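You operate a simulated robot arm through the tools that you are given. There is no shell and no other tool.

You are at the controls of a simulated robot arm. One attempt, no reset.

TASK
Wipe the tops of the red, green and purple blocks with the red pad.
Fine: they stay where they stand; the pad ends in the cream tray; the machine's air stays shut. What is to be rubbed or washed off counts as gone when no trace of it is left.

Only the result counts: the job must be done as asked and must still hold three seconds after the hand-in. Knocking over, shifting, dropping, spilling or breaking anything else fails it.

THE ROBOT
A 6-joint arm with a two-finger parallel gripper, fixed in place. Base frame: the origin is at the foot of the arm, x ahead of it, y to its left, z up; the work surface is at about z = 700. Lengths are in mm, angles in degrees, forces in N, time in s.
With the tool pointing down near the work surface it reaches from about 260 to 680 mm from the base axis. Its first joint turns from -166.0 to 166.0 degrees. Payload 1.57 kg.
The tool frame sits at the grasp point between the pads (the TCP): z along the fingers, y along the line on which they close. The tips reach 30 mm beyond it. Largest opening 110 mm; finger width 24, thickness 12; the body of the gripper, 48 by 112 mm, starts 78 mm behind the TCP.
Orientation is that of the tool frame in the base frame, as a unit quaternion [x, y, z, w]. With the fingers straight down and closing along the base's y, the tool's x points along the base's -x, its y along +y and its z along -z.

THE INTERFACE
- The arm moves only by the tool play_rows. Its argument "steps" is a list of rows, each a list of 7 numbers: the shift along the tool's x, y, z in mm, then the turn, a rotation vector about the tool's x, y, z in degrees, then the closure in counts, from 0 (fully open) to 255 (shut). In form: [[dx, dy, dz, ax, ay, az, grip], ...]. A call has 1 to 20 rows; each row shifts and turns the commanded pose from where the row before left it, along the tool's axes as they then stand. A row lasts 0.2 s, in which the tool goes at most 50 mm and 8.6 degrees; a call with a longer step from one row to the next is refused whole, and so is a gripper value outside its range. Where a pose cannot be reached the arm comes as near as it can. A force on the tool above 40 N (or 10 N above the force at the start of the call, whichever is more), or a blocked arm, ends the call early, and 0.2 s more pass. The fingers move at their own pace (about 108 mm/s each) and stop on an object; they squeeze with about 24 N. The grip force told is the motor's: it shows also when the fingers shut on nothing. Time passes only in rows, and 0.2 s behind the last, so rows that do not move let the fingers close. The reply holds the time, the measured pose of the TCP, the force on the tool along the base axes, the opening and the grip force, in the units named above and with some noise, with the torque about the TCP (base axes, N m) and any sound that the robot's microphone picked up, and new pictures: "pictures" is both (left out), scene, wrist or none.
- Cameras (640 x 400 px; columns grow to the right, rows downward): "scene" is fixed at [222.5, 500.8, 1327.5]; the picture's right is [-0.88, -0.48, 0.00], its down [-0.28, 0.51, -0.81] and it looks along [0.39, -0.72, -0.58] (base axes); focal length 356 px, centre (320, 200). "wrist" rides on the gripper at [70, 16, -141] in the tool frame; the picture's right is [-0.23, 0.97, 0.00], its down [-0.86, -0.20, -0.48] and it looks along [-0.47, -0.11, 0.88] (tool axes); focal length 222 px, centre (320, 200). There is no depth. A picture from a camera that has moved, and an enlarged one, comes with that camera's place and axes in the base frame and with its lens.
- move_column(by): slides the trunk up (or, below 0, down) by that many mm; the arm rides with it, the base frame stays. It gives what a move gives, with no picture.
- enlarge(camera, box): a new picture of the part [left, top, right, bottom] of that camera's present view, enlarged. It takes no simulated time.
- hand_in(): hands the job in; it is judged then, once.

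Nothing tells you positions but the pictures and the camera data. Unless the task says otherwise, let go and move clear before handing in.

The tools are called after "Emit:" as name(argument=value, ...) on one line, values as JSON. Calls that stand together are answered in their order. play_rows: Moves the arm, as the interface text tells. Its arguments: {"type":"object","properties":{"steps":{"type":"array"},"pictures":{"type":"string","enum":["both","scene","wrist","none"]}},"required":["steps"]} The other tools are called the same way: move_column (by) slides the trunk up or down; enlarge (camera, box) takes an enlarged picture of a part of a camera's view; hand_in () hands the job in.

At the start:

```text
t: 0.0
eef_pos: [524.4, -137.3, 962.7]
orientation: [0.001, 1.0, 0.0, -0.001]
wrist_force: [0.2, 0.0, 0.3]
ft_torque: [0.0, -0.02, 0.02]
opening: 109.9
gripper_force: 0.1
trunk travel left (down, up): [-125.0, 465.0]
```

scene: 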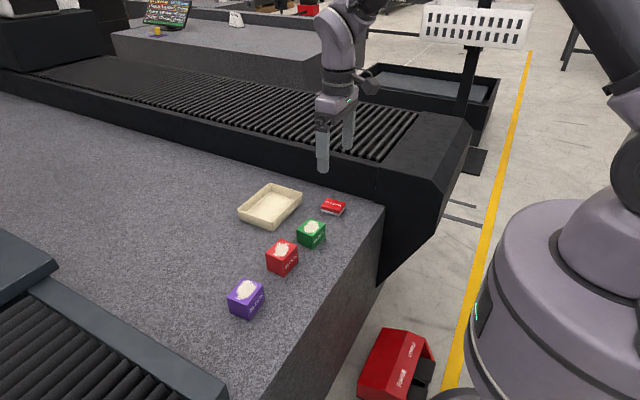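
wrist: 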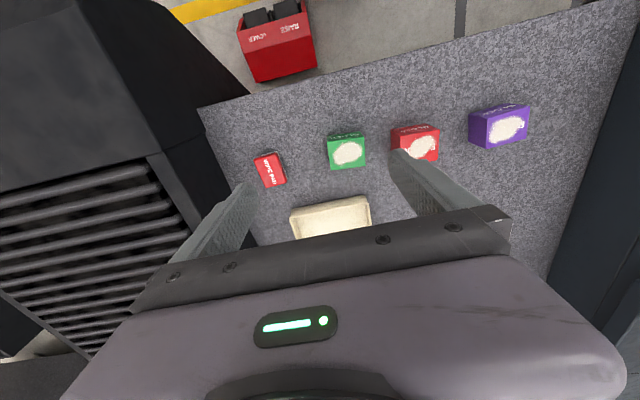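

I see a red pad near the counter's edge, a cream tray beside it, and green, red and purple blocks each with a whitish smear on top. I'll take enlarged looks first to locate them precisely.

Emit:
enlarge(camera="scene", box=[220, 170, 380, 330])

Emit:
enlarge(camera="wrist", box=[230, 80, 550, 260])

Emit:
enlarge(camera="scene", box=[100, 0, 260, 60])

```text
2.50 times, centred on (300, 250) of scene
camera zoom: at [222.5, 500.8, 1327.5], right [-0.88, -0.48, 0.0], down [-0.28, 0.51, -0.81], along [0.39, -0.72, -0.58], focal length 891 px, centre (370, 75)
```

zoom: 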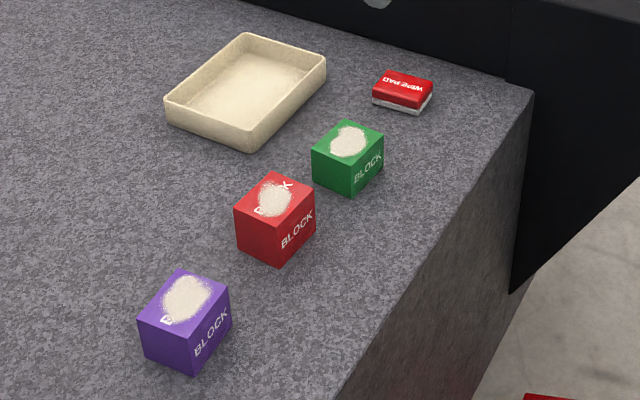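

```text
2.00 times, centred on (390, 170) of wrist
camera zoom: at [456.0, -120.7, 1103.5], right [0.23, 0.97, 0.0], down [0.85, -0.2, 0.48], along [0.47, -0.11, -0.88], focal length 444 px, centre (180, 260)
```

zoom: 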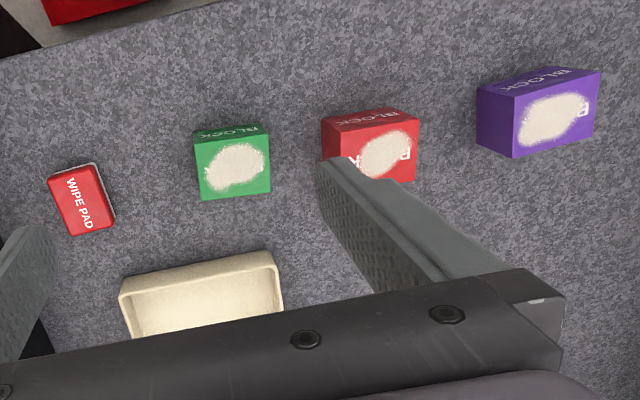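

```text
4.00 times, centred on (180, 30) of scene
camera zoom: at [222.5, 500.8, 1327.5], right [-0.88, -0.48, 0.0], down [-0.28, 0.51, -0.81], along [0.39, -0.72, -0.58], focal length 1425 px, centre (880, 880)
```

zoom: 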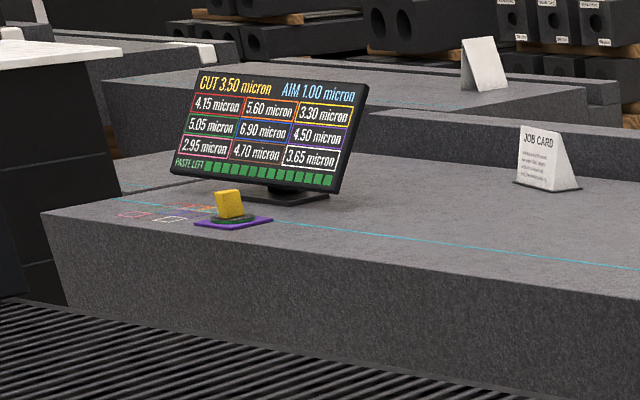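

The three blocks, pad and tray are clear; beyond the conveyor is another station with a display and a job card, which I'll read before touching anything. I also want to find where the "machine's air" could be.

Emit:
enlarge(camera="scene", box=[222, 5, 254, 30])

Emit:
enlarge(camera="scene", box=[0, 0, 160, 100])

Emit:
enlarge(camera="scene", box=[260, 0, 420, 100])

Emit:
enlarge(camera="scene", box=[320, 300, 480, 400])

Emit:
enlarge(camera="scene", box=[0, 220, 288, 400])

Emit:
enlarge(camera="scene", box=[400, 0, 560, 100])

```text
16.00 times, centred on (238, 18) of scene
camera zoom: at [222.5, 500.8, 1327.5], right [-0.88, -0.48, 0.0], down [-0.28, 0.51, -0.81], along [0.39, -0.72, -0.58], focal length 5700 px, centre (1632, 3120)
```

zoom: 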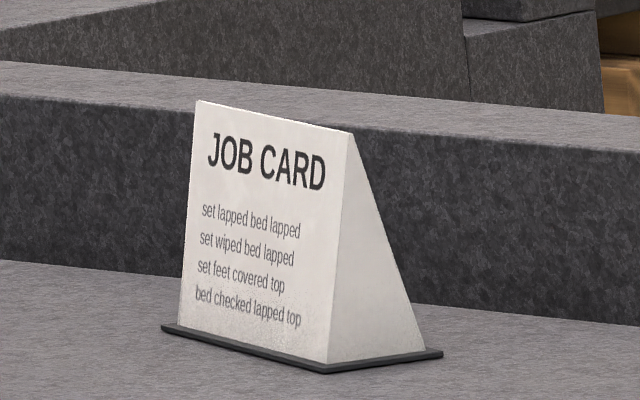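

```text
4.00 times, centred on (80, 50) of scene
camera zoom: at [222.5, 500.8, 1327.5], right [-0.88, -0.48, 0.0], down [-0.28, 0.51, -0.81], along [0.39, -0.72, -0.58], focal length 1425 px, centre (1280, 800)
```

zoom: 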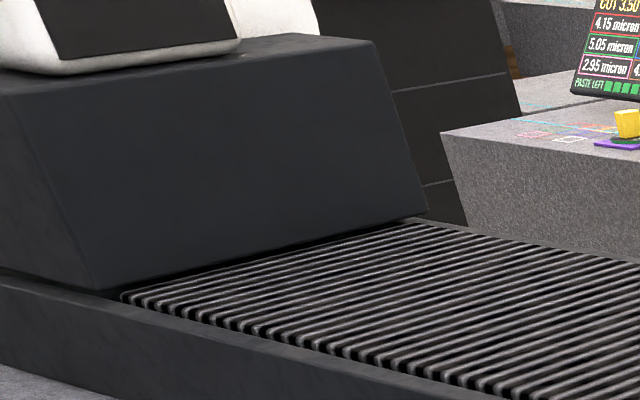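

```text
4.00 times, centred on (340, 50) of scene
camera zoom: at [222.5, 500.8, 1327.5], right [-0.88, -0.48, 0.0], down [-0.28, 0.51, -0.81], along [0.39, -0.72, -0.58], focal length 1425 px, centre (240, 800)
```

zoom: 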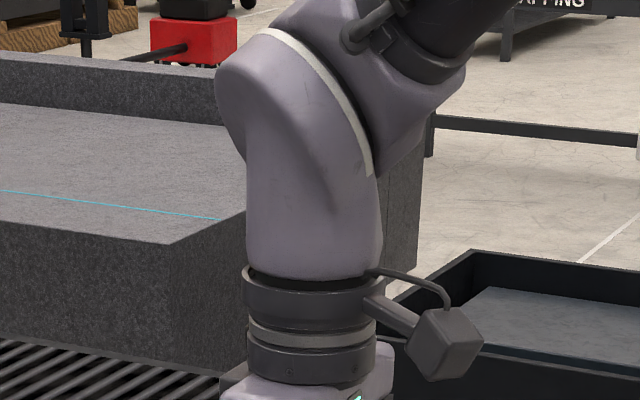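

```text
4.00 times, centred on (400, 350) of scene
camera zoom: at [222.5, 500.8, 1327.5], right [-0.88, -0.48, 0.0], down [-0.28, 0.51, -0.81], along [0.39, -0.72, -0.58], focal length 1425 px, centre (0, -400)
```

zoom: 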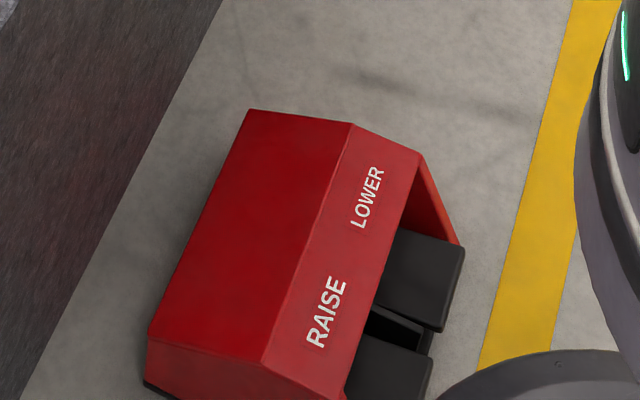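

```text
2.22 times, centred on (144, 310) of scene
camera zoom: at [222.5, 500.8, 1327.5], right [-0.88, -0.48, 0.0], down [-0.28, 0.51, -0.81], along [0.39, -0.72, -0.58], focal length 792 px, centre (711, -44)
```

zoom: 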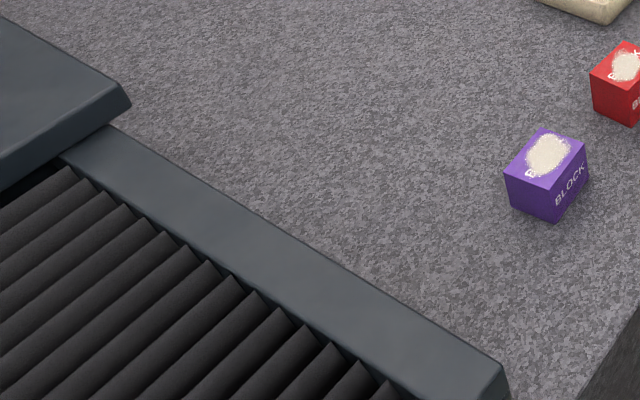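

```text
4.00 times, centred on (480, 50) of scene
camera zoom: at [222.5, 500.8, 1327.5], right [-0.88, -0.48, 0.0], down [-0.28, 0.51, -0.81], along [0.39, -0.72, -0.58], focal length 1425 px, centre (-320, 800)
```

zoom: 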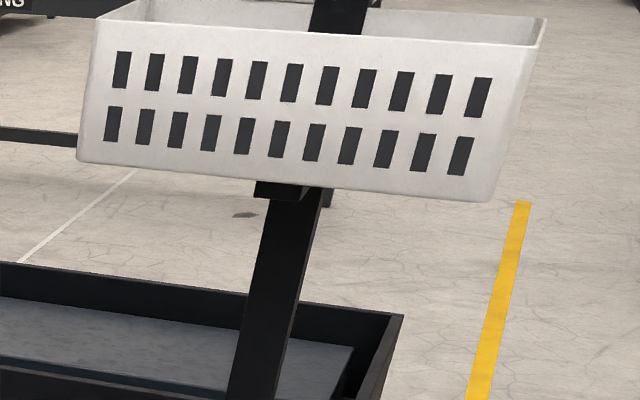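

The area is clear: nothing labelled air is near the work, and the red RAISE/LOWER pedal sits on the floor, so I'll stay away from it. Next I'll zoom on each item to measure corners.

Emit:
enlarge(camera="scene", box=[290, 190, 354, 254])

Emit:
enlarge(camera="scene", box=[250, 225, 314, 289])

Emit:
enlarge(camera="scene", box=[215, 265, 279, 329])

Emit:
enlarge(camera="wrist", box=[240, 120, 400, 220])

Emit:
enlarge(camera="wrist", box=[380, 80, 540, 180])

```text
6.25 times, centred on (322, 222) of scene
camera zoom: at [222.5, 500.8, 1327.5], right [-0.88, -0.48, 0.0], down [-0.28, 0.51, -0.81], along [0.39, -0.72, -0.58], focal length 2227 px, centre (308, 62)
```

zoom: 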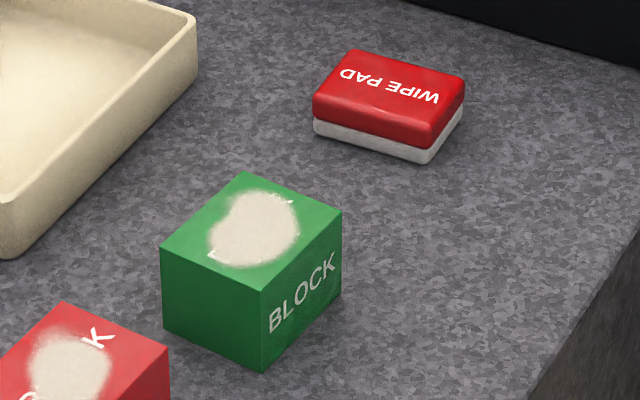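

```text
6.25 times, centred on (282, 257) of scene
camera zoom: at [222.5, 500.8, 1327.5], right [-0.88, -0.48, 0.0], down [-0.28, 0.51, -0.81], along [0.39, -0.72, -0.58], focal length 2227 px, centre (558, -156)
```

zoom: 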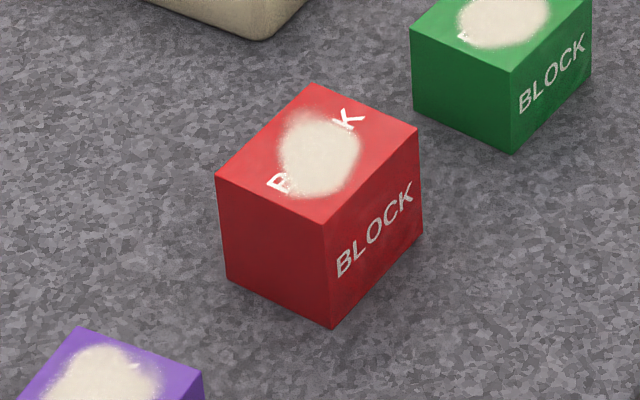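

```text
6.25 times, centred on (247, 297) of scene
camera zoom: at [222.5, 500.8, 1327.5], right [-0.88, -0.48, 0.0], down [-0.28, 0.51, -0.81], along [0.39, -0.72, -0.58], focal length 2227 px, centre (776, -406)
```

zoom: 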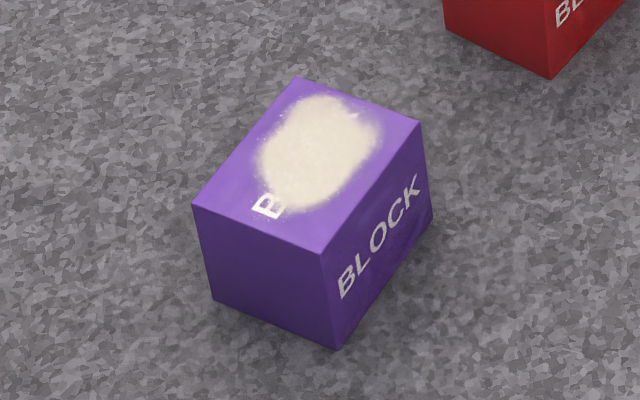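

```text
4.00 times, centred on (320, 170) of wrist
camera zoom: at [456.0, -120.7, 1103.5], right [0.23, 0.97, 0.0], down [0.85, -0.2, 0.48], along [0.47, -0.11, -0.88], focal length 888 px, centre (320, 320)
```

zoom: 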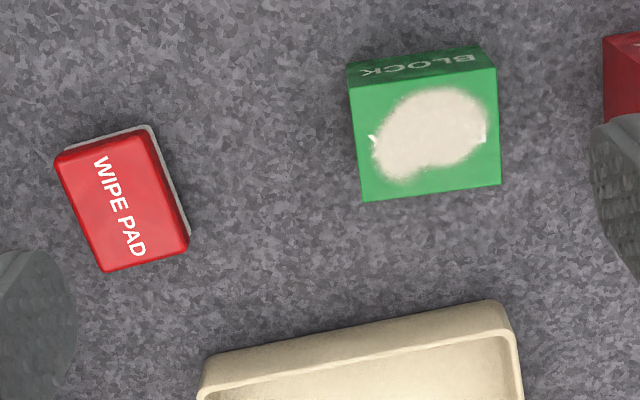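

```text
4.00 times, centred on (460, 130) of wrist
camera zoom: at [456.0, -120.7, 1103.5], right [0.23, 0.97, 0.0], down [0.85, -0.2, 0.48], along [0.47, -0.11, -0.88], focal length 888 px, centre (-240, 480)
```

zoom: 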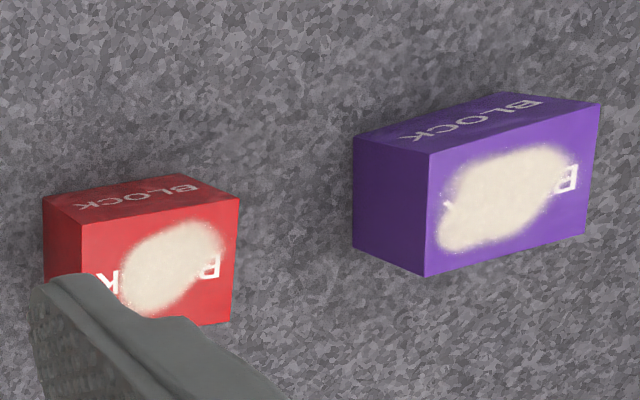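

The pad lies near (583, -245) with its long side along x. The blocks are near (576, -103), (590, 11) and (590, 146), with tops at about 745–755, and the tray starts around x = 675. I'll move above the pad with a partly closed gripper to refine these numbers with the wrist camera.

Emit:
play_rows(steps=[[-14.6, -26.9, 28, 0, 0, 0, 60], [-14.6, -26.9, 28, 0, 0, 0, 90], [-14.6, -26.9, 28, 0, 0, 0, 90], [-14.8, -27, 28.7, 0, 0, 0, 90], [0, 0, 0, 0, 0, 0, 90]], pictures="both")

```text
t: 1.2
eef_pos: [582.4, -247.4, 850.8]
orientation: [0.001, 1.0, 0.0, 0.0]
wrist_force: [1.1, 0.1, 0.5]
ft_torque: [0.03, 0.01, -0.02]
opening: 71.2
gripper_force: 0.0
trunk travel left (down, up): [-125.0, 465.0]
camera wrist: at [514.0, -228.9, 991.3], right [0.23, 0.97, 0.0], down [0.85, -0.2, 0.48], along [0.47, -0.11, -0.88], focal length 222 px, centre (320, 200)
```

scene: 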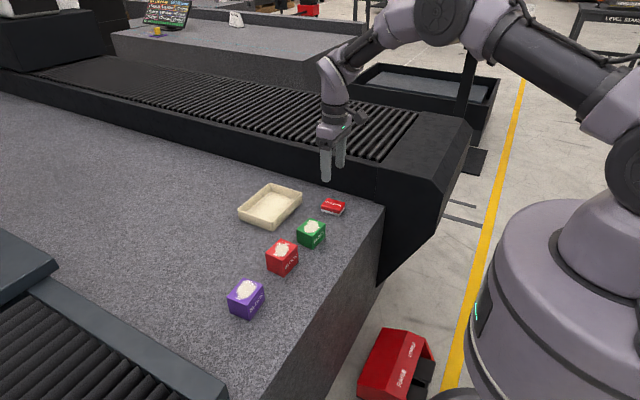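
wrist: 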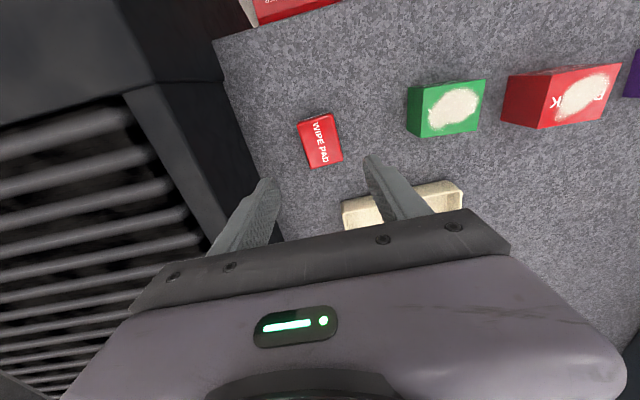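

The hand is now about above the pad; I'll zoom the wrist view to fix the pad's exact position and turn.

Emit:
enlarge(camera="wrist", box=[270, 95, 370, 185])

Emit:
enlarge(camera="scene", box=[280, 100, 400, 240])

```text
4.44 times, centred on (320, 140) of wrist
camera zoom: at [514.0, -228.9, 991.3], right [0.23, 0.97, 0.0], down [0.85, -0.2, 0.48], along [0.47, -0.11, -0.88], focal length 987 px, centre (320, 467)
```

zoom: 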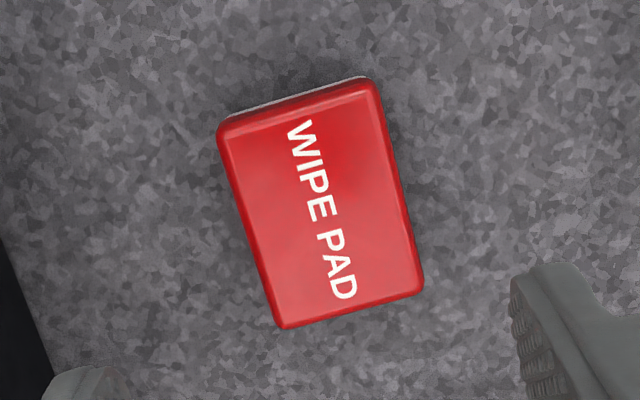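

```text
2.86 times, centred on (340, 170) of scene
camera zoom: at [222.5, 500.8, 1327.5], right [-0.88, -0.48, 0.0], down [-0.28, 0.51, -0.81], along [0.39, -0.72, -0.58], focal length 1018 px, centre (263, 286)
```

zoom: 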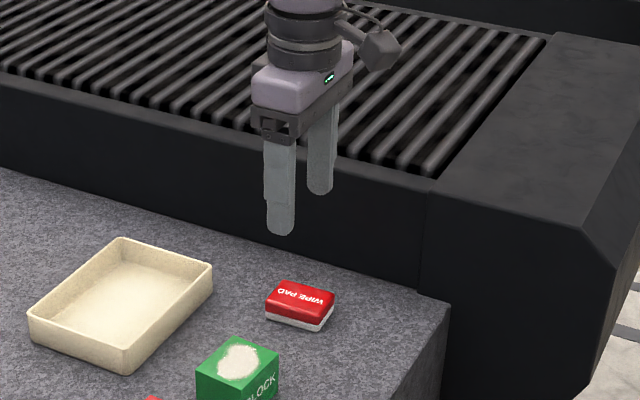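

The pad's centre is about 2 mm nearer to the base and 1 mm to the left of the tool, and it is square to the fingers. I'll go down so the fingertips stay about 7 mm above the counter, gripping only the red upper part of the pad.

Emit:
play_rows(steps=[[2, 1.1, 30, 0, 0, 0, 90], [0, 0, 30, 0, 0, 0, 90], [0, 0, 25, 0, 0, 0, 90], [0, 0, 15, 0, 0, 0, 90], [0, 0, 8, 0, 0, 0, 90], [0, 0, 0, 0, 0, 0, 90]], pictures="both")

```text
t: 2.6
eef_pos: [580.6, -244.6, 741.2]
orientation: [0.001, 1.0, 0.0, 0.0]
wrist_force: [0.2, 0.5, 0.6]
ft_torque: [0.0, 0.04, 0.05]
opening: 70.9
gripper_force: 0.1
trunk travel left (down, up): [-125.0, 465.0]
camera wrist: at [511.9, -227.4, 881.7], right [0.23, 0.97, 0.0], down [0.85, -0.2, 0.48], along [0.47, -0.11, -0.88], focal length 222 px, centre (320, 200)
```

scene: 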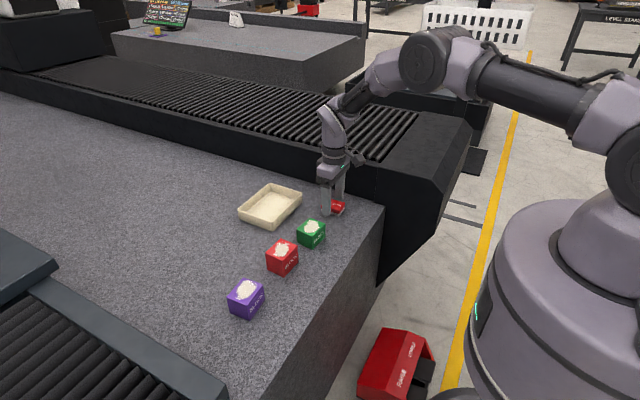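
wrist: 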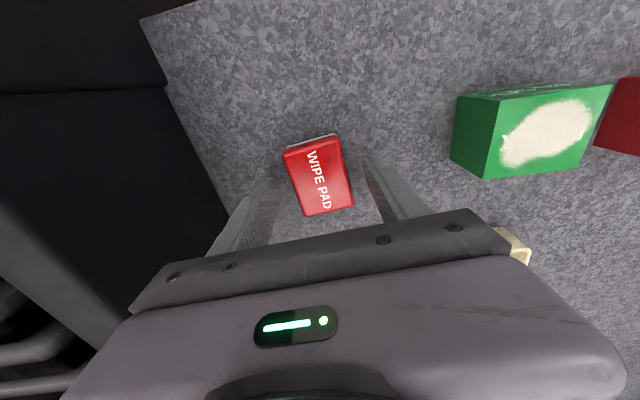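

The fingers straddle the pad and the tips should be near z = 711. I'll zoom in to check before lowering the last few millimetres.

Emit:
enlarge(camera="wrist", box=[240, 120, 420, 240])

Emit:
enlarge(camera="scene", box=[300, 140, 370, 230])

```text
3.33 times, centred on (330, 180) of wrist
camera zoom: at [511.9, -227.4, 881.7], right [0.23, 0.97, 0.0], down [0.85, -0.2, 0.48], along [0.47, -0.11, -0.88], focal length 740 px, centre (287, 267)
```

zoom: 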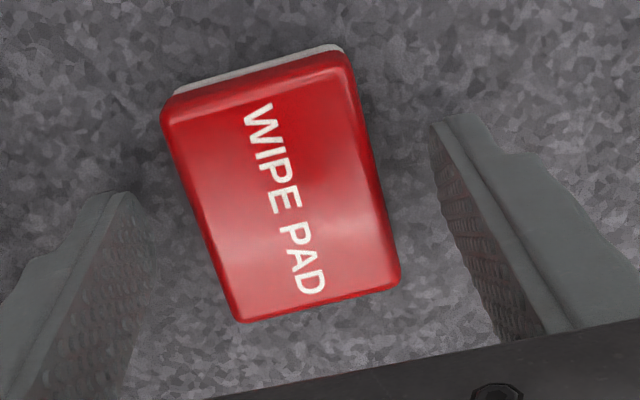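

```text
4.44 times, centred on (335, 185) of scene
camera zoom: at [222.5, 500.8, 1327.5], right [-0.88, -0.48, 0.0], down [-0.28, 0.51, -0.81], along [0.39, -0.72, -0.58], focal length 1584 px, centre (253, 267)
```

zoom: 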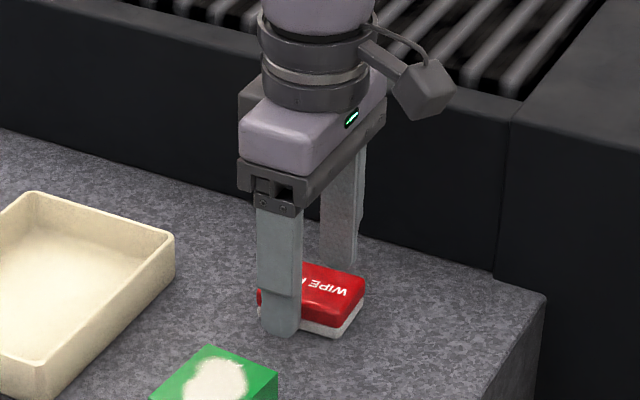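

The fingers sit centred on the pad. I'll go down 4 mm more and close on it.

Emit:
play_rows(steps=[[0, 0, 4, 0, 0, 0, 90], [0, 0, 0, 0, 0, 0, 255], [0, 0, 0, 0, 0, 0, 255], [0, 0, 0, 0, 0, 0, 255]], pictures="both")

```text
t: 3.6
eef_pos: [580.5, -244.2, 738.4]
orientation: [0.0, 1.0, 0.0, 0.0]
wrist_force: [1.2, 0.0, 0.4]
ft_torque: [-0.04, -0.03, -0.01]
opening: 44.3
gripper_force: 23.8
trunk travel left (down, up): [-125.0, 465.0]
camera wrist: at [511.6, -226.9, 878.3], right [0.23, 0.97, 0.0], down [0.85, -0.2, 0.48], along [0.47, -0.11, -0.88], focal length 222 px, centre (320, 200)
```

scene: 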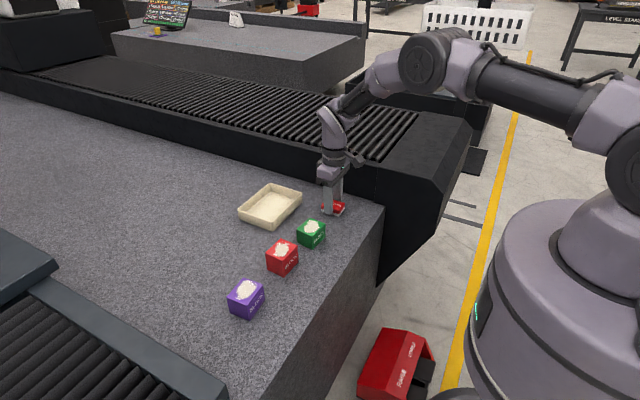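
wrist: 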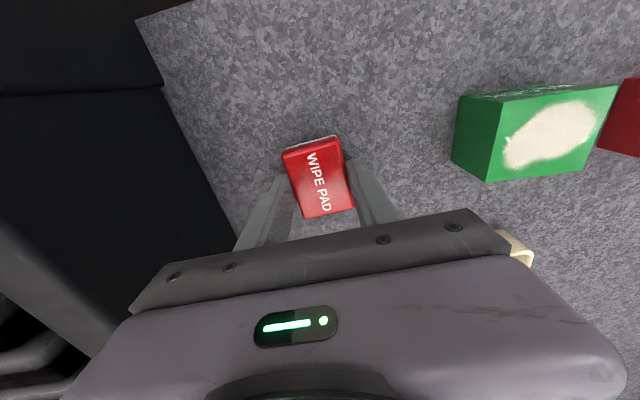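

The pad is held (opening 44 mm, 24 N). I'll lift it clear and carry it above the green block, whose centre I take to be about (574, -102).

Emit:
play_rows(steps=[[0, 0, -20, 0, 0, 0, 255], [0, 0, -35, 0, 0, 0, 255], [0, 0, -37, 0, 0, 0, 255], [2.6, 35, 0, 0, 0, 0, 255], [2.5, 36, 0, 0, 0, 0, 255], [2.5, 35, 0, 0, 0, 0, 255], [0, 35, 0, 0, 0, 0, 255], [0, 0, 0, 0, 0, 0, 255]], pictures="both")

```text
t: 5.4
eef_pos: [575.1, -102.7, 829.6]
orientation: [0.001, 1.0, 0.0, 0.0]
wrist_force: [0.7, 0.4, 0.0]
ft_torque: [0.02, -0.03, -0.02]
opening: 44.0
gripper_force: 24.0
trunk travel left (down, up): [-125.0, 465.0]
camera wrist: at [506.9, -85.6, 969.7], right [0.23, 0.97, 0.0], down [0.85, -0.2, 0.48], along [0.47, -0.11, -0.88], focal length 222 px, centre (320, 200)
```

scene: 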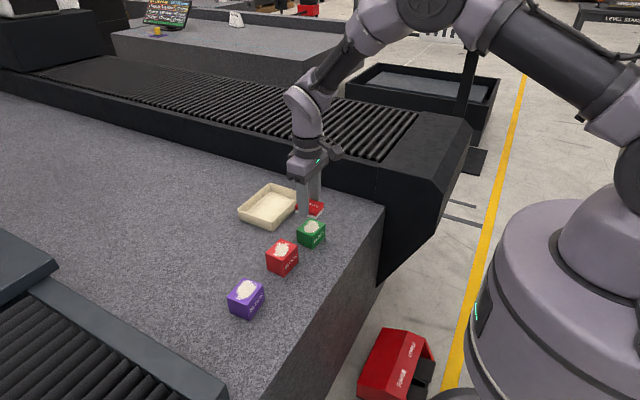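
wrist: 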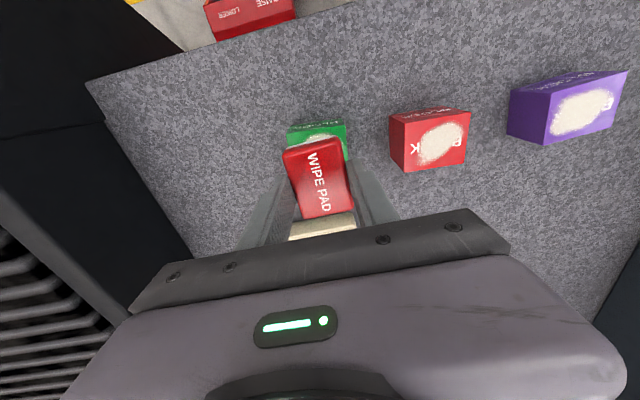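

The pad came along firmly. I'll zoom to refine the blocks' positions and check the pad sits level in the fingers.

Emit:
enlarge(camera="wrist", box=[260, 100, 420, 230])

Emit:
enlarge(camera="wrist", box=[380, 60, 640, 190])

Emit:
enlarge(camera="scene", box=[270, 170, 350, 260])

```text
3.08 times, centred on (340, 165) of wrist
camera zoom: at [506.9, -85.6, 969.7], right [0.23, 0.97, 0.0], down [0.85, -0.2, 0.48], along [0.47, -0.11, -0.88], focal length 684 px, centre (258, 308)
```

zoom: 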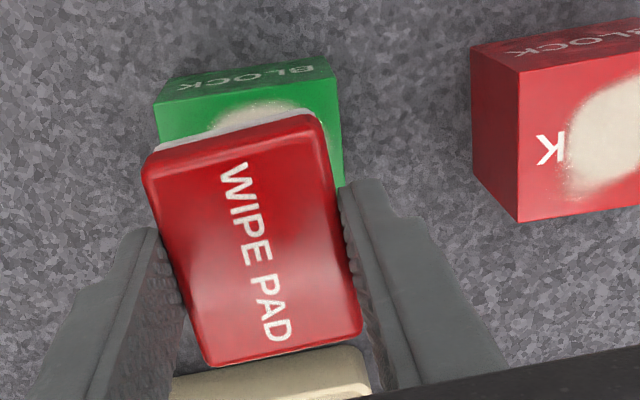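

```text
2.46 times, centred on (510, 125) of wrist
camera zoom: at [506.9, -85.6, 969.7], right [0.23, 0.97, 0.0], down [0.85, -0.2, 0.48], along [0.47, -0.11, -0.88], focal length 547 px, centre (-148, 385)
```

zoom: 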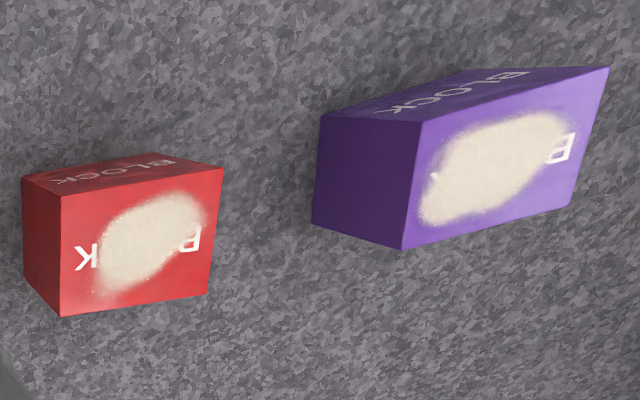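

```text
4.44 times, centred on (310, 215) of scene
camera zoom: at [222.5, 500.8, 1327.5], right [-0.88, -0.48, 0.0], down [-0.28, 0.51, -0.81], along [0.39, -0.72, -0.58], focal length 1584 px, centre (364, 133)
```

zoom: 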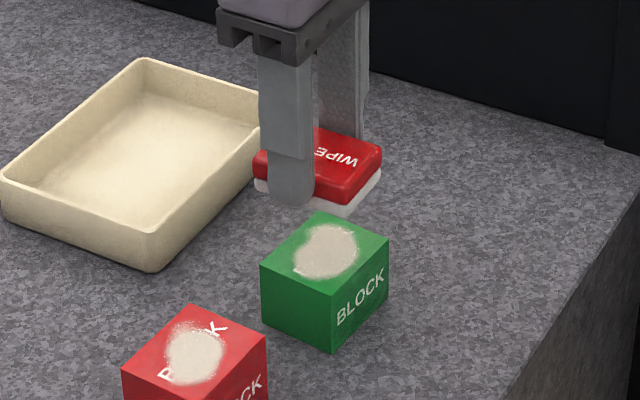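

The pad sits level and centred over the green block, overlapping its whole width in x. I'll lower it to just above the top first, then touch down in small steps while watching the force.

Emit:
play_rows(steps=[[2, 0, 22, 0, 0, 0, 255], [0, 0, 14, 0, 0, 0, 255], [0, 0, 6, 0, 0, 0, 255], [0, 0, 0, 0, 0, 0, 255]], pictures="both")

```text
t: 6.4
eef_pos: [571.7, -103.0, 787.6]
orientation: [0.0, 1.0, 0.0, 0.001]
wrist_force: [0.4, 0.6, 0.4]
ft_torque: [0.02, -0.03, 0.01]
opening: 43.8
gripper_force: 23.9
trunk travel left (down, up): [-125.0, 465.0]
camera wrist: at [503.1, -85.9, 928.3], right [0.23, 0.97, 0.0], down [0.85, -0.2, 0.48], along [0.47, -0.11, -0.88], focal length 222 px, centre (320, 200)
```

scene: 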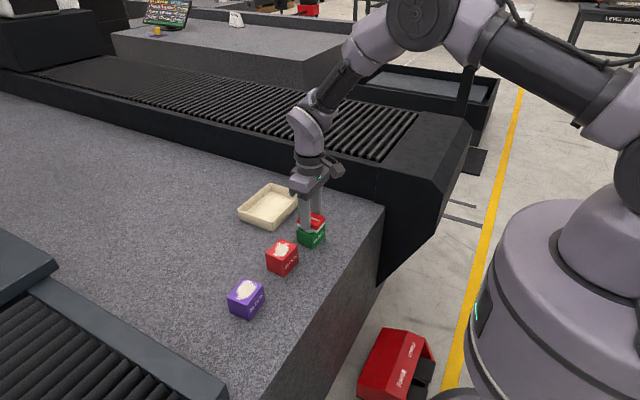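
wrist: 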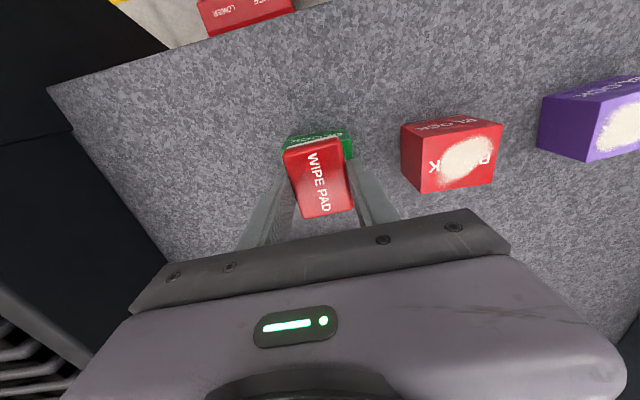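

The pad bottom is about 5 mm above the green top. I'll check the alignment close up.

Emit:
enlarge(camera="wrist", box=[260, 110, 400, 230])

Emit:
enlarge(camera="scene", box=[280, 180, 350, 260])

```text
3.33 times, centred on (330, 170) of wrist
camera zoom: at [503.1, -85.9, 928.3], right [0.23, 0.97, 0.0], down [0.85, -0.2, 0.48], along [0.47, -0.11, -0.88], focal length 740 px, centre (287, 300)
```

zoom: 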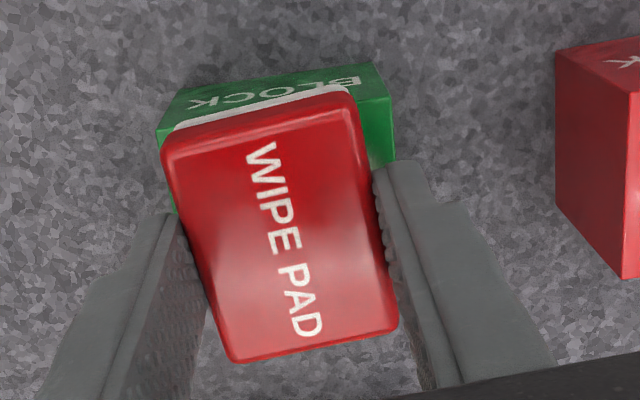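

```text
5.00 times, centred on (315, 220) of scene
camera zoom: at [222.5, 500.8, 1327.5], right [-0.88, -0.48, 0.0], down [-0.28, 0.51, -0.81], along [0.39, -0.72, -0.58], focal length 1781 px, centre (345, 100)
```

zoom: 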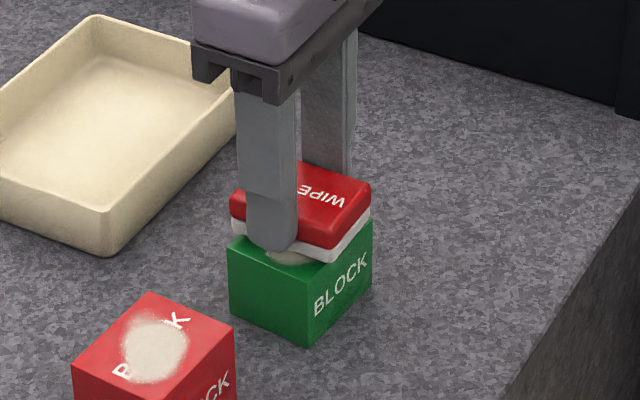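

Alignment is good; now slow touchdown.

Emit:
play_rows(steps=[[0, 0, 2, 0, 0, 0, 255], [0, 0, 1, 0, 0, 0, 255], [0, 0, 0, 0, 0, 0, 255]], pictures="none")

Emit:
play_rows(steps=[[0, 0, 1, 0, 0, 0, 255], [0, 0, 0, 0, 0, 0, 255]], pictures="none")

```text
t: 7.2
eef_pos: [571.0, -105.0, 785.8]
orientation: [0.001, 1.0, -0.001, 0.0]
wrist_force: [0.1, 0.1, -0.5]
ft_torque: [0.0, 0.01, -0.02]
opening: 43.9
gripper_force: 23.9
trunk travel left (down, up): [-125.0, 465.0]
```

```text
t: 7.8
eef_pos: [571.9, -103.8, 784.1]
orientation: [0.001, 1.0, 0.0, 0.0]
wrist_force: [-0.1, 0.0, 0.1]
ft_torque: [-0.03, -0.02, 0.02]
opening: 43.7
gripper_force: 23.8
trunk travel left (down, up): [-125.0, 465.0]
```

Emit:
play_rows(steps=[[0, 0, 1, 0, 0, 0, 255], [0, 0, 0, 0, 0, 0, 255]], pictures="none")

Emit:
enlarge(camera="scene", box=[280, 180, 350, 260])

```text
t: 8.4
eef_pos: [572.0, -104.7, 783.8]
orientation: [0.001, 1.0, 0.0, 0.0]
wrist_force: [-0.7, 0.5, -0.5]
ft_torque: [0.02, -0.01, -0.04]
opening: 43.9
gripper_force: 24.0
trunk travel left (down, up): [-125.0, 465.0]
```

```text
5.00 times, centred on (315, 220) of scene
camera zoom: at [222.5, 500.8, 1327.5], right [-0.88, -0.48, 0.0], down [-0.28, 0.51, -0.81], along [0.39, -0.72, -0.58], focal length 1781 px, centre (345, 100)
```

zoom: 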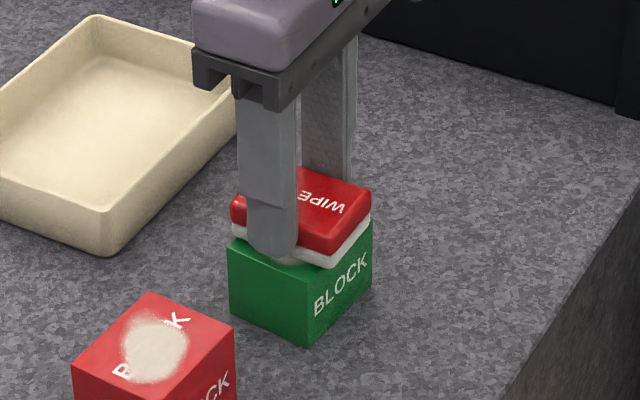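

Still no contact force; the pad is about a millimetre above the block. I'll continue in 1 mm steps.

Emit:
play_rows(steps=[[0, 0, 1, 0, 0, 0, 255], [0, 0, 0, 0, 0, 0, 255]], pictures="none")

Emit:
play_rows(steps=[[0, 0, 0.7, 0, 0, 0, 255], [0, 0, 0, 0, 0, 0, 255]], pictures="none")

```text
t: 9.0
eef_pos: [571.6, -105.6, 782.5]
orientation: [0.0, 1.0, 0.0, 0.001]
wrist_force: [0.6, 0.6, 5.2]
ft_torque: [0.02, 0.05, 0.0]
opening: 43.6
gripper_force: 24.0
trunk travel left (down, up): [-125.0, 465.0]
```

```text
t: 9.6
eef_pos: [571.2, -103.6, 782.5]
orientation: [0.0, 1.0, 0.0, 0.001]
wrist_force: [0.1, -3.3, 15.8]
ft_torque: [-0.12, 0.05, 0.02]
opening: 43.8
gripper_force: 24.1
trunk travel left (down, up): [-125.0, 465.0]
```

Contact was found; the last 0.7 mm took it to about 16 N. I'll ease off half a millimetre and make a small trial stroke along y.

Emit:
play_rows(steps=[[0, 0, -0.5, 0, 0, 0, 255], [0, 0, 0, 0, 0, 0, 255]], pictures="none")

Emit:
play_rows(steps=[[0, 2, 0, 0, 0, 0, 255], [0, 2, 0, 0, 0, 0, 255], [0, 2, 0, 0, 0, 0, 255]], pictures="scene")

Emit:
enlarge(camera="scene", box=[280, 180, 350, 260])

```text
t: 10.2
eef_pos: [571.1, -104.5, 782.8]
orientation: [0.001, 1.0, 0.0, 0.001]
wrist_force: [4.0, -0.3, 14.8]
ft_torque: [0.01, -0.15, 0.04]
opening: 43.8
gripper_force: 23.6
trunk travel left (down, up): [-125.0, 465.0]
```

```text
t: 11.0
eef_pos: [571.2, -96.7, 782.5]
orientation: [0.0, 1.0, 0.001, 0.001]
wrist_force: [0.0, -3.1, 10.4]
ft_torque: [-0.14, -0.03, 0.02]
opening: 43.8
gripper_force: 24.3
trunk travel left (down, up): [-125.0, 465.0]
```

scene: 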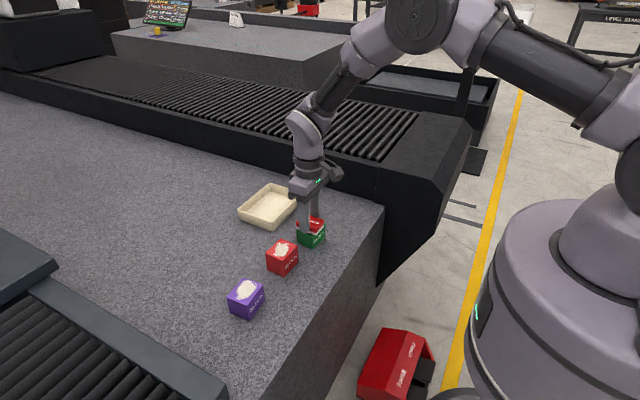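

```text
5.00 times, centred on (315, 220) of scene
camera zoom: at [222.5, 500.8, 1327.5], right [-0.88, -0.48, 0.0], down [-0.28, 0.51, -0.81], along [0.39, -0.72, -0.58], focal length 1781 px, centre (345, 100)
```

zoom: 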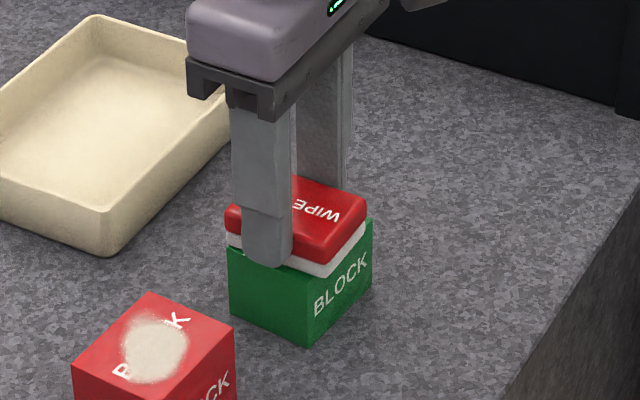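

The block has not moved (friction about a third of the pressing force). I'll now sweep the pad back and forth along y over the whole top.

Emit:
play_rows(steps=[[0, 4, 0, 0, 0, 0, 255], [0, 4, 0, 0, 0, 0, 255], [0, -4, 0, 0, 0, 0, 255], [0, -4, 0, 0, 0, 0, 255], [0, -4, 0, 0, 0, 0, 255], [0, -4, 0, 0, 0, 0, 255], [0, -4, 0, 0, 0, 0, 255], [0, -4, 0, 0, 0, 0, 255], [0, -4, 0, 0, 0, 0, 255]], pictures="both")

Emit:
enlarge(camera="scene", box=[280, 180, 350, 260])

```text
t: 13.0
eef_pos: [569.6, -117.2, 782.5]
orientation: [0.0, 1.0, -0.001, 0.001]
wrist_force: [-0.7, 7.7, 16.7]
ft_torque: [0.34, 0.07, -0.01]
opening: 43.5
gripper_force: 24.1
trunk travel left (down, up): [-125.0, 465.0]
camera wrist: at [502.3, -99.6, 922.5], right [0.23, 0.97, 0.0], down [0.85, -0.2, 0.48], along [0.47, -0.11, -0.88], focal length 222 px, centre (320, 200)
```

scene: 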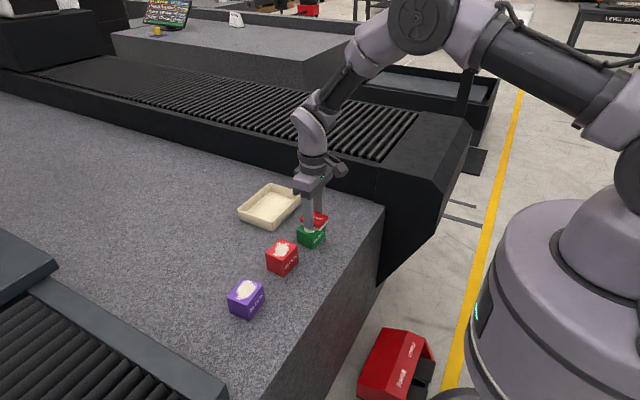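
wrist: 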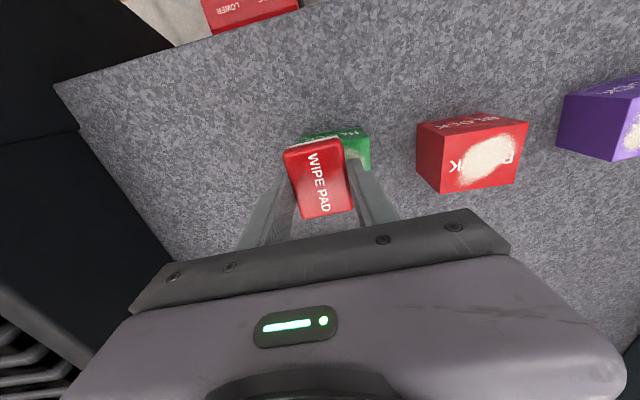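

```text
5.00 times, centred on (315, 220) of scene
camera zoom: at [222.5, 500.8, 1327.5], right [-0.88, -0.48, 0.0], down [-0.28, 0.51, -0.81], along [0.39, -0.72, -0.58], focal length 1781 px, centre (345, 100)
```

zoom: 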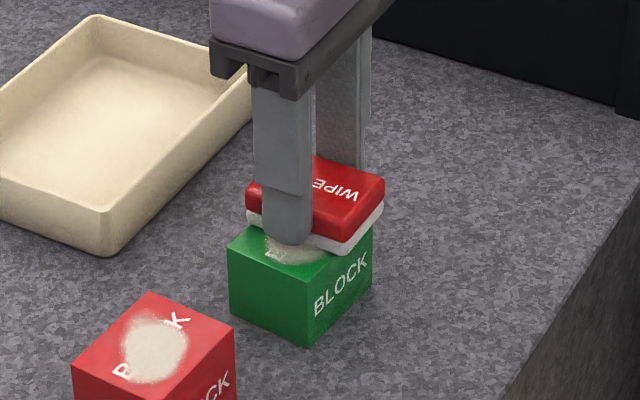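

The smear on the green block is thinning and the block has stayed put. I'll continue with more passes at slightly less pressure.

Emit:
play_rows(steps=[[0, 4, -0.2, 0, 0, 0, 255], [0, 4, 0, 0, 0, 0, 255], [0, 4, 0, 0, 0, 0, 255], [0, 4, 0, 0, 0, 0, 255], [0, 4, 0, 0, 0, 0, 255], [0, 4, 0, 0, 0, 0, 255], [0, 4, 0, 0, 0, 0, 255], [0, 3, 0, 0, 0, 0, 255], [0, -4, 0, 0, 0, 0, 255], [0, -4, 0, 0, 0, 0, 255], [0, -4, 0, 0, 0, 0, 255], [0, -4, 0, 0, 0, 0, 255], [0, -4, 0, 0, 0, 0, 255], [0, -4, 0, 0, 0, 0, 255], [0, -4, 0, 0, 0, 0, 255], [0, -3, 0, 0, 0, 0, 255]], pictures="both")

Emit:
enlarge(camera="scene", box=[280, 180, 350, 260])

Emit:
enlarge(camera="wrist", box=[260, 110, 400, 230])

```text
t: 16.4
eef_pos: [571.1, -119.1, 781.8]
orientation: [0.001, 1.0, 0.0, 0.0]
wrist_force: [-0.7, 0.9, -0.5]
ft_torque: [-0.02, 0.02, -0.01]
opening: 43.7
gripper_force: 24.0
trunk travel left (down, up): [-125.0, 465.0]
camera wrist: at [503.3, -100.6, 922.7], right [0.23, 0.97, 0.0], down [0.85, -0.2, 0.48], along [0.47, -0.11, -0.88], focal length 222 px, centre (320, 200)
```

scene: 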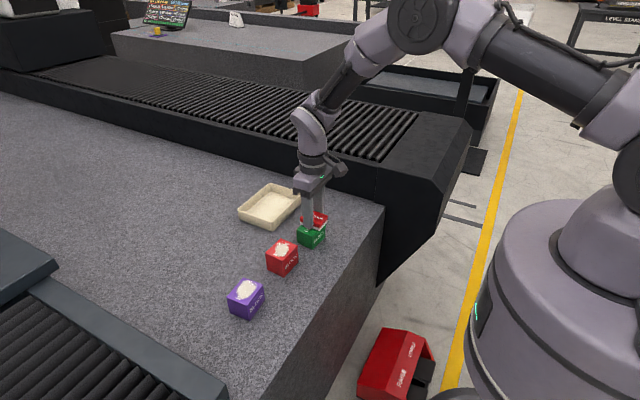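
wrist: 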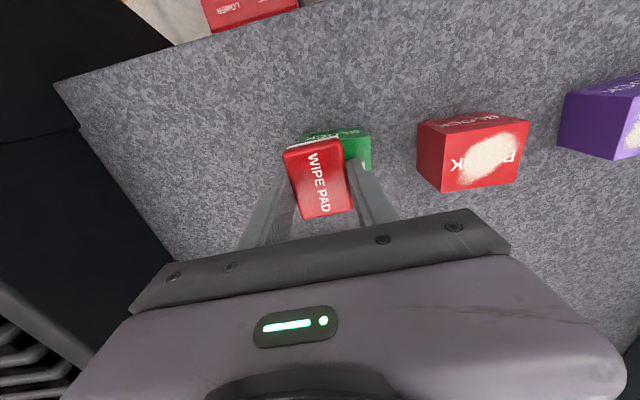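

```text
5.00 times, centred on (315, 220) of scene
camera zoom: at [222.5, 500.8, 1327.5], right [-0.88, -0.48, 0.0], down [-0.28, 0.51, -0.81], along [0.39, -0.72, -0.58], focal length 1781 px, centre (345, 100)
```

zoom: 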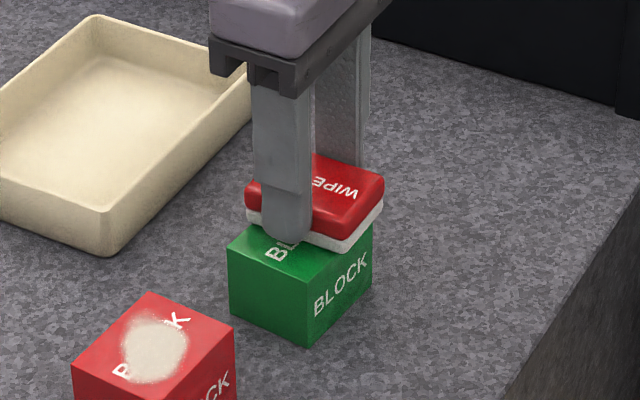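

```text
3.33 times, centred on (330, 170) of wrist
camera zoom: at [503.3, -100.6, 922.7], right [0.23, 0.97, 0.0], down [0.85, -0.2, 0.48], along [0.47, -0.11, -0.88], focal length 740 px, centre (287, 300)
```

zoom: 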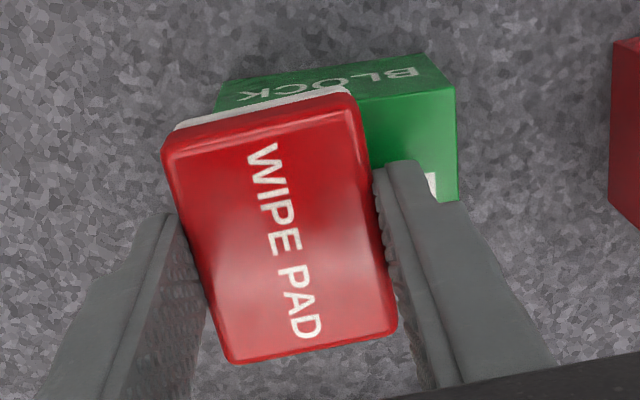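

Green looks clean where visible, though contact faded at the end. I'll lift off and move over to the red block, which lets me inspect the green top.

Emit:
play_rows(steps=[[0, 0, -15, 0, 0, 0, 255], [0, 0, -20, 0, 0, 0, 255], [-3, 30, 0, 0, 0, 0, 255], [-4, 33, 0, 0, 0, 0, 255], [-4, 34, 0, 0, 0, 0, 255], [-3, 30, 0, 0, 0, 0, 255], [0, 0, 0, 0, 0, 0, 255]], pictures="both")

Emit:
enlarge(camera="scene", box=[290, 200, 340, 260])

Emit:
enlarge(camera="wrist", box=[140, 110, 300, 210])

Emit:
enlarge(camera="wrist", box=[260, 100, 400, 230])

```text
t: 18.0
eef_pos: [587.3, 10.7, 818.4]
orientation: [0.0, 1.0, 0.0, 0.0]
wrist_force: [0.8, 0.9, 0.1]
ft_torque: [-0.01, -0.01, 0.01]
opening: 43.6
gripper_force: 23.9
trunk travel left (down, up): [-125.0, 465.0]
camera wrist: at [519.0, 27.8, 959.2], right [0.23, 0.97, 0.0], down [0.85, -0.2, 0.48], along [0.47, -0.11, -0.88], focal length 222 px, centre (320, 200)
```

scene: 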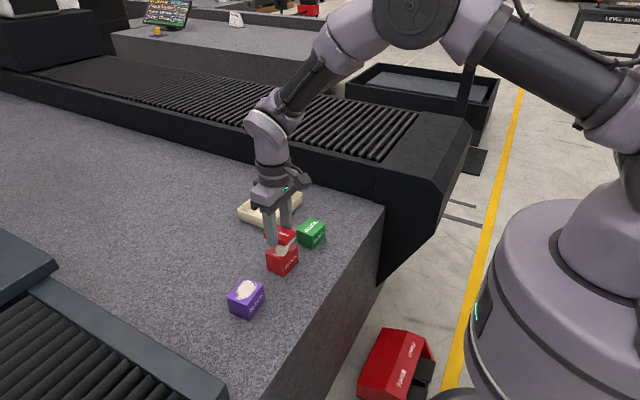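
wrist: 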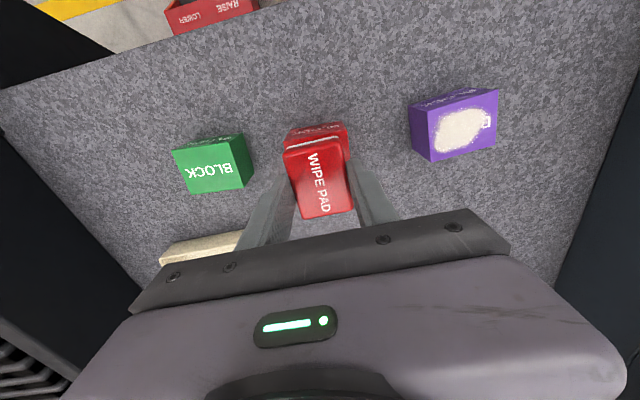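

```text
6.67 times, centred on (315, 230) of scene
camera zoom: at [222.5, 500.8, 1327.5], right [-0.88, -0.48, 0.0], down [-0.28, 0.51, -0.81], along [0.39, -0.72, -0.58], focal length 2375 px, centre (353, 0)
```

zoom: 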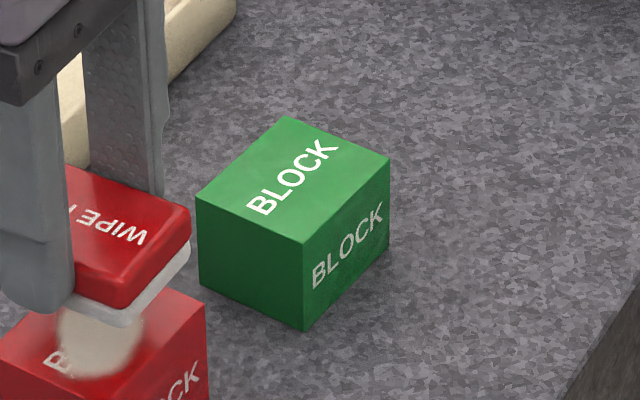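

```text
4.00 times, centred on (220, 160) of wrist
camera zoom: at [519.0, 27.8, 959.2], right [0.23, 0.97, 0.0], down [0.85, -0.2, 0.48], along [0.47, -0.11, -0.88], focal length 888 px, centre (720, 360)
```

zoom: 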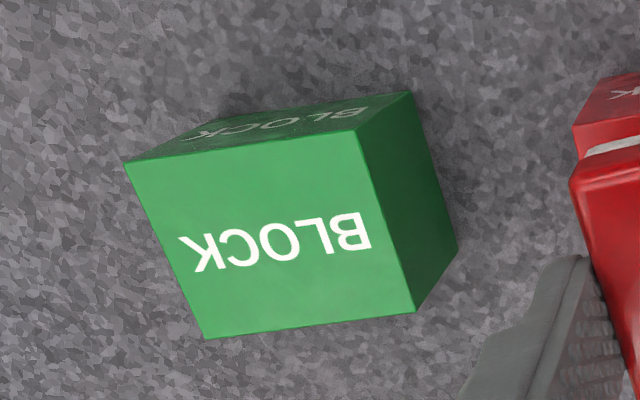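

```text
3.08 times, centred on (330, 165) of wrist
camera zoom: at [519.0, 27.8, 959.2], right [0.23, 0.97, 0.0], down [0.85, -0.2, 0.48], along [0.47, -0.11, -0.88], focal length 684 px, centre (289, 308)
```

zoom: 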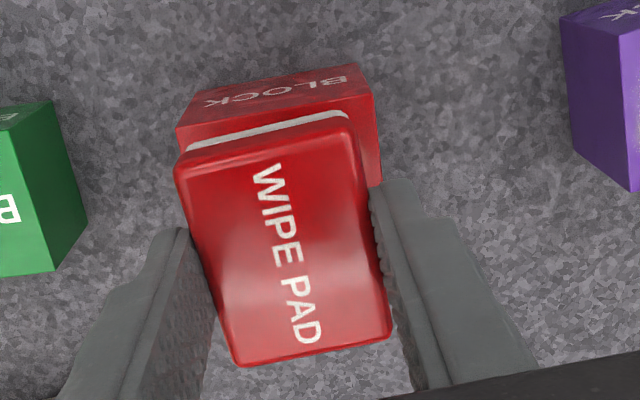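

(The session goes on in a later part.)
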